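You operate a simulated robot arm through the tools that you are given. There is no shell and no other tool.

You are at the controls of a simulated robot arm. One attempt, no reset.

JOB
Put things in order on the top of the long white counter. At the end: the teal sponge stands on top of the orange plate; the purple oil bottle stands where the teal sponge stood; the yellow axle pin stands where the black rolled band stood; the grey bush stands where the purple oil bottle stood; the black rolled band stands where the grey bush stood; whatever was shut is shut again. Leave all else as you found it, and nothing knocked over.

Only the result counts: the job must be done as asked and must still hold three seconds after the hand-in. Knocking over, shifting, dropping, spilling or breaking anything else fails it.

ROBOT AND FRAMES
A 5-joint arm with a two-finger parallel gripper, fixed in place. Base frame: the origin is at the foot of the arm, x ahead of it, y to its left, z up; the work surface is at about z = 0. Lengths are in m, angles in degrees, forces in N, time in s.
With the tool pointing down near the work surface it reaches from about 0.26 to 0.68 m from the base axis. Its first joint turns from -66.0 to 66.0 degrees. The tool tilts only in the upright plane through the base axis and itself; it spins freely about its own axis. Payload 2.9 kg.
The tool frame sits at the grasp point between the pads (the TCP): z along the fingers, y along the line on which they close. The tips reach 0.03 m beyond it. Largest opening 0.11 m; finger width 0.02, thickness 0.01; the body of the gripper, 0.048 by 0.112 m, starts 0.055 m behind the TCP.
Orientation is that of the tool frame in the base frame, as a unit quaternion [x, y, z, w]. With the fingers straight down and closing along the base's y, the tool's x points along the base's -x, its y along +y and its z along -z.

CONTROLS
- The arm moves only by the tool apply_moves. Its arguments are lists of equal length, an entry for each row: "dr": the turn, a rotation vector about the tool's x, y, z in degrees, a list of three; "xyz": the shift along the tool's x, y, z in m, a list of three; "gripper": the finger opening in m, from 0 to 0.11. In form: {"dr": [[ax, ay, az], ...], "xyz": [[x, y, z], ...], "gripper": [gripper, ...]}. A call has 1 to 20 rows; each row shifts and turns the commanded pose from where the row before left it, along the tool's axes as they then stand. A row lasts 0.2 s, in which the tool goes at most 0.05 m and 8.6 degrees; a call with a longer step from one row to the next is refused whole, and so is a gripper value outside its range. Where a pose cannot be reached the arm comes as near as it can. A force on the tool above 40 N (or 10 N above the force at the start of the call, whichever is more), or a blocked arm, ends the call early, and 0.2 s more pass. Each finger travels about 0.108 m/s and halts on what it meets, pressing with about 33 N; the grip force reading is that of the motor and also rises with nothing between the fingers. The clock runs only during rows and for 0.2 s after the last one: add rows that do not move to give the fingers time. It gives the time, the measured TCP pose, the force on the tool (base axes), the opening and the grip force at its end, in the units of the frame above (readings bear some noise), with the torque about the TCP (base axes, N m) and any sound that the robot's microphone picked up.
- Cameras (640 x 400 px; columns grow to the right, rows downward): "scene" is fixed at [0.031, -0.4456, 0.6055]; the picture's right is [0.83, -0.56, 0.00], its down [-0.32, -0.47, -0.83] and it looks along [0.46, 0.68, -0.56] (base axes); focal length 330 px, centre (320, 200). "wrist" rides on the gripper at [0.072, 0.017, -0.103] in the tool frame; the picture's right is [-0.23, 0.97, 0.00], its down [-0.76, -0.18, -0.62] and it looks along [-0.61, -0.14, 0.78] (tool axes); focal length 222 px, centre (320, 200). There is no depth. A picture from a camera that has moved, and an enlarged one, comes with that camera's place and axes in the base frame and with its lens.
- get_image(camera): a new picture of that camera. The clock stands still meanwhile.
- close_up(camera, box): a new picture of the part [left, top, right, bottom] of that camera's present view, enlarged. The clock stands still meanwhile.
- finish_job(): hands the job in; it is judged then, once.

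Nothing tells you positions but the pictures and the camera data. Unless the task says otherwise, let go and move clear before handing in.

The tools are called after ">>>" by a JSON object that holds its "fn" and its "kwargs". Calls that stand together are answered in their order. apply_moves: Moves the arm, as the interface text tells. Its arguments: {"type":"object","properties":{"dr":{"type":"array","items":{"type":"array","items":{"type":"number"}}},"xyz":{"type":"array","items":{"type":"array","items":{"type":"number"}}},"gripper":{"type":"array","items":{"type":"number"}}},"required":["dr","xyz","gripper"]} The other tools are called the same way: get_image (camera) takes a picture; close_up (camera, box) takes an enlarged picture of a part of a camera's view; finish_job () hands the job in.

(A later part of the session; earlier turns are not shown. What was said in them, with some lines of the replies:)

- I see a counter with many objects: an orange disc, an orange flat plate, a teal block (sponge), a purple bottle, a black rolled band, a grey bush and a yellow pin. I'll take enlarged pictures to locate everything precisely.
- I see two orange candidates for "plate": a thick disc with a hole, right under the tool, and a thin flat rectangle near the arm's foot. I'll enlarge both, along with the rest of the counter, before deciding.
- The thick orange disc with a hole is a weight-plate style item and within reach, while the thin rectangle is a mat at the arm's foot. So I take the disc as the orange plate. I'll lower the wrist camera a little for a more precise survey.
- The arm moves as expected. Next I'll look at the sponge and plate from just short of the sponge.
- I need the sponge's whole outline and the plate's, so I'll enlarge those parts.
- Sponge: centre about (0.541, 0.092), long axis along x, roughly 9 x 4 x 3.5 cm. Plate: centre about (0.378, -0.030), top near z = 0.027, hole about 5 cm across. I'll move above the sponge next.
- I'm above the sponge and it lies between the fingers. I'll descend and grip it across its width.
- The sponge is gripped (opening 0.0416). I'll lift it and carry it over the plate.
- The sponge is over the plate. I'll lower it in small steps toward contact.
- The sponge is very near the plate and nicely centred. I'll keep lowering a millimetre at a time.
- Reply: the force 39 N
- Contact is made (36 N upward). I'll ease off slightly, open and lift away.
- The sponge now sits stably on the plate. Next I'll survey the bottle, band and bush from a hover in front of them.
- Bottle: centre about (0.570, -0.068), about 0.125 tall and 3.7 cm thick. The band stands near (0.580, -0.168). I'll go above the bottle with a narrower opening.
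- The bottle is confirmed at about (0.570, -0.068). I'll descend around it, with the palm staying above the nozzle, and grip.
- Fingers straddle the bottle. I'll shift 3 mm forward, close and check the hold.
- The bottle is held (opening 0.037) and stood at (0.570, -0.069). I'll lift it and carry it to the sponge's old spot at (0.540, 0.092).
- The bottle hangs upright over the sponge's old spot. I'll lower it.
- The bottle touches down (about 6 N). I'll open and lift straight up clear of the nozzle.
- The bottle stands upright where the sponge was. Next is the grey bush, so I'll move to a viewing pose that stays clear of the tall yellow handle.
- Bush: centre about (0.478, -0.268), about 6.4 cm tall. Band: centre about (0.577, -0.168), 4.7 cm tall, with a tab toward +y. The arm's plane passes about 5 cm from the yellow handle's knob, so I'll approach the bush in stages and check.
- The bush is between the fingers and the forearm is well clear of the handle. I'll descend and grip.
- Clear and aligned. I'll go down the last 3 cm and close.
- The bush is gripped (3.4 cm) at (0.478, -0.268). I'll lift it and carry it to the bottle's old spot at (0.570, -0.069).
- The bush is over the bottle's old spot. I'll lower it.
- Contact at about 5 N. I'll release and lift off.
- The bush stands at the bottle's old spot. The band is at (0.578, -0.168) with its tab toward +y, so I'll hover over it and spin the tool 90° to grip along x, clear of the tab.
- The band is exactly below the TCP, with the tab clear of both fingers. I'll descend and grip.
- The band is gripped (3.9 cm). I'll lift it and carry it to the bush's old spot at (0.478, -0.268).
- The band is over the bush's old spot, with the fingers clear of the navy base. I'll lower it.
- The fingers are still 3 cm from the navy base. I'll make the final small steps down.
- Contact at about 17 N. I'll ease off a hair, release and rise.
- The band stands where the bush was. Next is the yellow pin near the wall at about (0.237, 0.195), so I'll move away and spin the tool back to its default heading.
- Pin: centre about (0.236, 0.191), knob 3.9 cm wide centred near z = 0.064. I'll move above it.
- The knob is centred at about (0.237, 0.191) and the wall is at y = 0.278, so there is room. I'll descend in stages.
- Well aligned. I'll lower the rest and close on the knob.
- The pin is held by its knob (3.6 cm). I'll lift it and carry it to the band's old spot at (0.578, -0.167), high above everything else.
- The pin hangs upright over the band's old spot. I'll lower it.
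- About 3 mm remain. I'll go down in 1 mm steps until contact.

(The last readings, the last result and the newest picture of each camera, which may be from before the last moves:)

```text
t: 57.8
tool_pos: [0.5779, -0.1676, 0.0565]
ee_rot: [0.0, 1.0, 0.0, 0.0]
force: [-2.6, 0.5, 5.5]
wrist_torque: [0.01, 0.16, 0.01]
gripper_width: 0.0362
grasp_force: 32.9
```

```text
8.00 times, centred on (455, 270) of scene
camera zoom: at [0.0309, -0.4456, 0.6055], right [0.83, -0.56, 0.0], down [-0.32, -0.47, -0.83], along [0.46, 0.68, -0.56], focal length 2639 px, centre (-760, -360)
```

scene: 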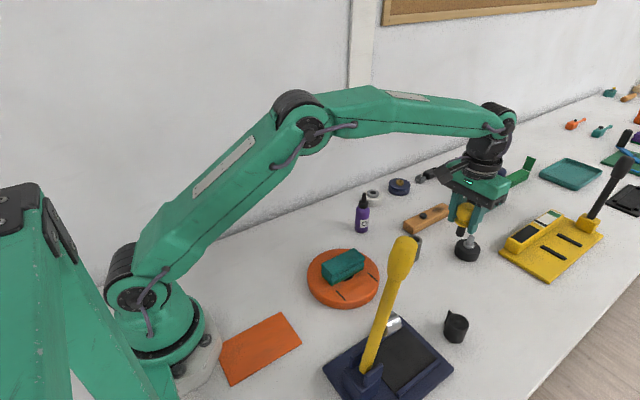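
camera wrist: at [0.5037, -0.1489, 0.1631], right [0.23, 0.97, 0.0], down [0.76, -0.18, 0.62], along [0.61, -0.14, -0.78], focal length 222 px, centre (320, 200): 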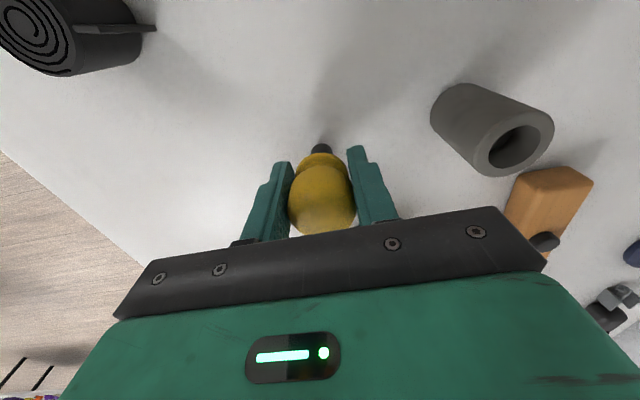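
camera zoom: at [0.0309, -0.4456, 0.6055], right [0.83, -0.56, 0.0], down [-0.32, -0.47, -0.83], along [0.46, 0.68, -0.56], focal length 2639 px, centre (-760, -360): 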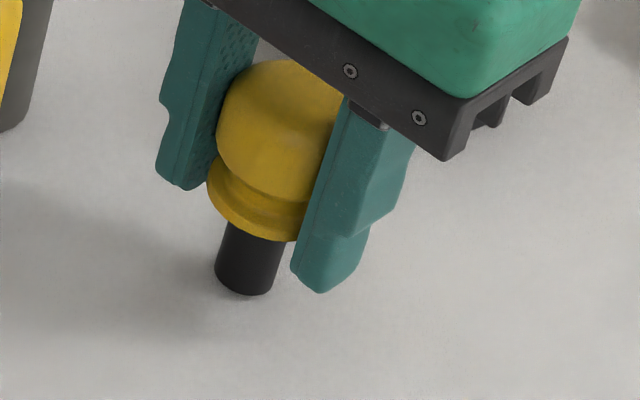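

The pin's shaft touches the counter (about 5 N). I'll open slowly so it stays balanced, then rise straight up.

>>> {"fn": "apply_moves", "kwargs": {"dr": [[0, 0, 0], [0, 0, 0], [0, 0, 0], [0, 0, 0], [0, 0, 0], [0, 0, 0], [0, 0, 0], [0, 0, 0], [0, 0, 0], [0, 0, 0]], "xyz": [[0, 0, 0], [0, 0, 0], [0, 0, 0], [0, 0, 0], [0, 0, 0], [0, 0, -0.02], [0, 0, -0.04], [0, 0, -0.045], [0, 0, -0.045], [0, 0, 0]], "gripper": [0.037, 0.041, 0.05, 0.064, 0.064, 0.064, 0.064, 0.064, 0.064, 0.064]}}

>>> {"fn": "get_image", "kwargs": {"camera": "wrist"}}

>>> {"fn": "get_image", "kwargs": {"camera": "scene"}}

```text
t: 60.0
tool_pos: [0.5781, -0.167, 0.2066]
ee_rot: [0.0, 1.0, -0.001, 0.0]
force: [-0.2, -0.4, -0.9]
wrist_torque: [0.0, 0.0, -0.01]
gripper_width: 0.0643
grasp_force: 0.1
```

```text
taken
camera wrist: at [0.505, -0.1489, 0.3096], right [0.23, 0.97, 0.0], down [0.76, -0.18, 0.62], along [0.61, -0.14, -0.78], focal length 222 px, centre (320, 200)
```

wrist: 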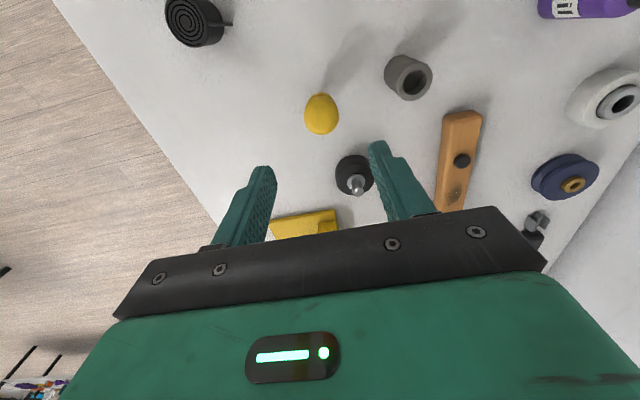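

```text
taken
```

scene: 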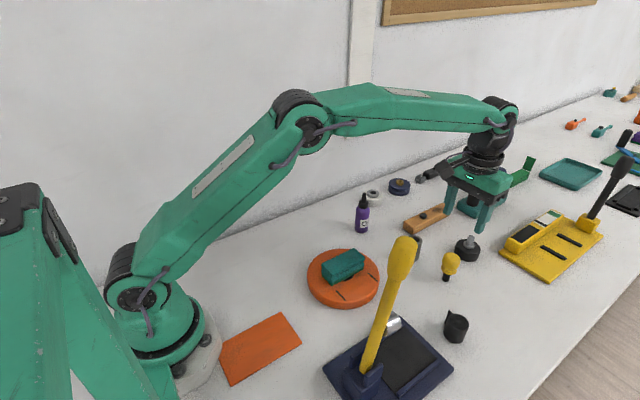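

All five items stand in their target places. I'll pull the arm back to near its start pose and check everything once more.

>>> {"fn": "apply_moves", "kwargs": {"dr": [[0, 0, 0], [0, 0, 0], [0, 0, 0], [0, 0, 0], [0, 0, 0], [0, 0, 0], [0, 0, 0]], "xyz": [[0.03, 0.0228, -0.0206], [0.03, 0.0228, -0.0206], [0.03, 0.0228, -0.0206], [0.03, 0.0228, -0.0206], [0.03, 0.0228, -0.0206], [0.03, 0.0228, -0.0206], [0, 0, 0]], "gripper": [0.08, 0.1, 0.11, 0.11, 0.11, 0.11, 0.11]}}

>>> {"fn": "get_image", "kwargs": {"camera": "scene"}}

>>> {"fn": "close_up", "kwargs": {"camera": "scene", "box": [290, 180, 500, 350]}}

>>> {"fn": "get_image", "kwargs": {"camera": "wrist"}}

```text
t: 61.6
tool_pos: [0.3982, -0.0304, 0.3302]
ee_rot: [0.0, 1.0, 0.0, 0.0]
force: [0.6, 0.0, 0.2]
wrist_torque: [0.01, -0.02, -0.03]
gripper_width: 0.11
grasp_force: 0.1
```

```text
taken
```

scene: 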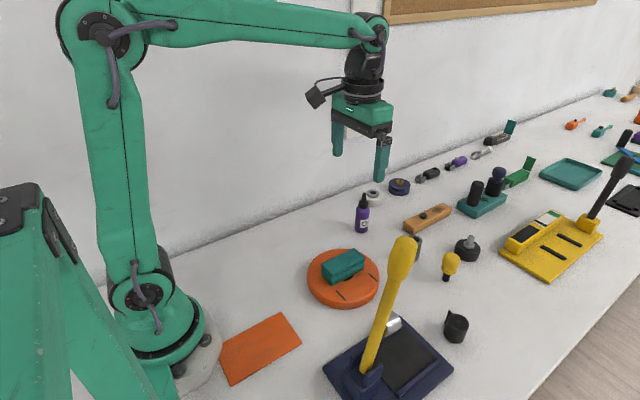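

```text
2.35 times, centred on (395, 265) of scene
camera zoom: at [0.031, -0.4456, 0.6055], right [0.83, -0.56, 0.0], down [-0.32, -0.47, -0.83], along [0.46, 0.68, -0.56], focal length 776 px, centre (144, 47)
```

zoom: 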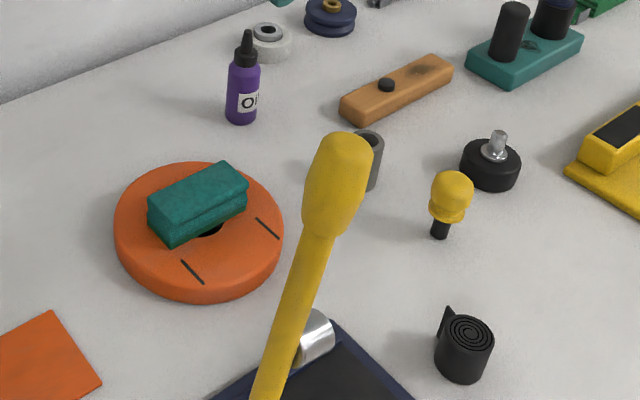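

```text
taken
camera wrist: at [0.3244, -0.0117, 0.433], right [0.23, 0.97, 0.0], down [0.76, -0.18, 0.62], along [0.61, -0.14, -0.78], focal length 222 px, centre (320, 200)
```

wrist: 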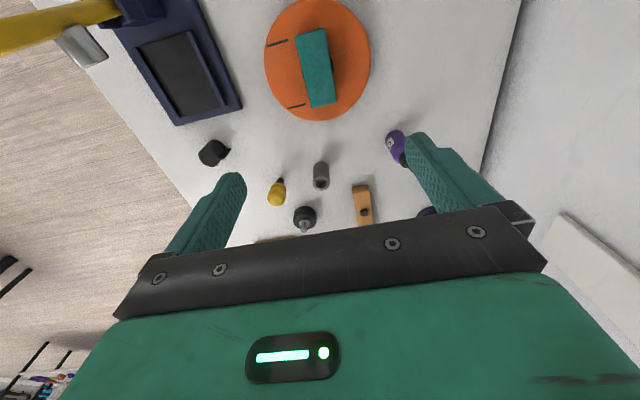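

The sponge is on the plate, the bottle is at the sponge's spot, and the bush is at the bottle's. The band is at the bush's spot and the pin at the band's. All stand upright, nothing else has moved, nothing shut was opened, and the arm is clear, so I'm handing in.

>>> {"fn": "finish_job", "kwargs": {}}

```text
The job is handed in.
```

The counter is in order as you asked, and I've handed the job in. The result hasn't come back, so this is based on the last pictures.

| Item | Now stands | Position (x, y in m) |
|---|---|---|
| Teal sponge | on top of the orange plate, across its centre hole | about (0.38, -0.03) |
| Purple oil bottle | where the sponge stood | about (0.54, 0.09) |
| Grey bush | where the bottle stood | about (0.57, -0.07) |
| Black rolled band | where the bush stood | about (0.48, -0.27) |
| Yellow axle pin | where the band stood | about (0.58, -0.17) |

All five stood upright in the last pictures, and I saw nothing else moved or knocked over. I opened nothing, so there was nothing to shut again. The gripper is empty and the arm is back near its start pose.

**Orange plate:** two orange things could have been meant. I took it to be the thick disc with the hole. The other is a thin rectangle by the arm's foot, which looks like a mat and is closer in than the arm reaches pointing straight down. If you meant the rectangle, the sponge is in the wrong place.
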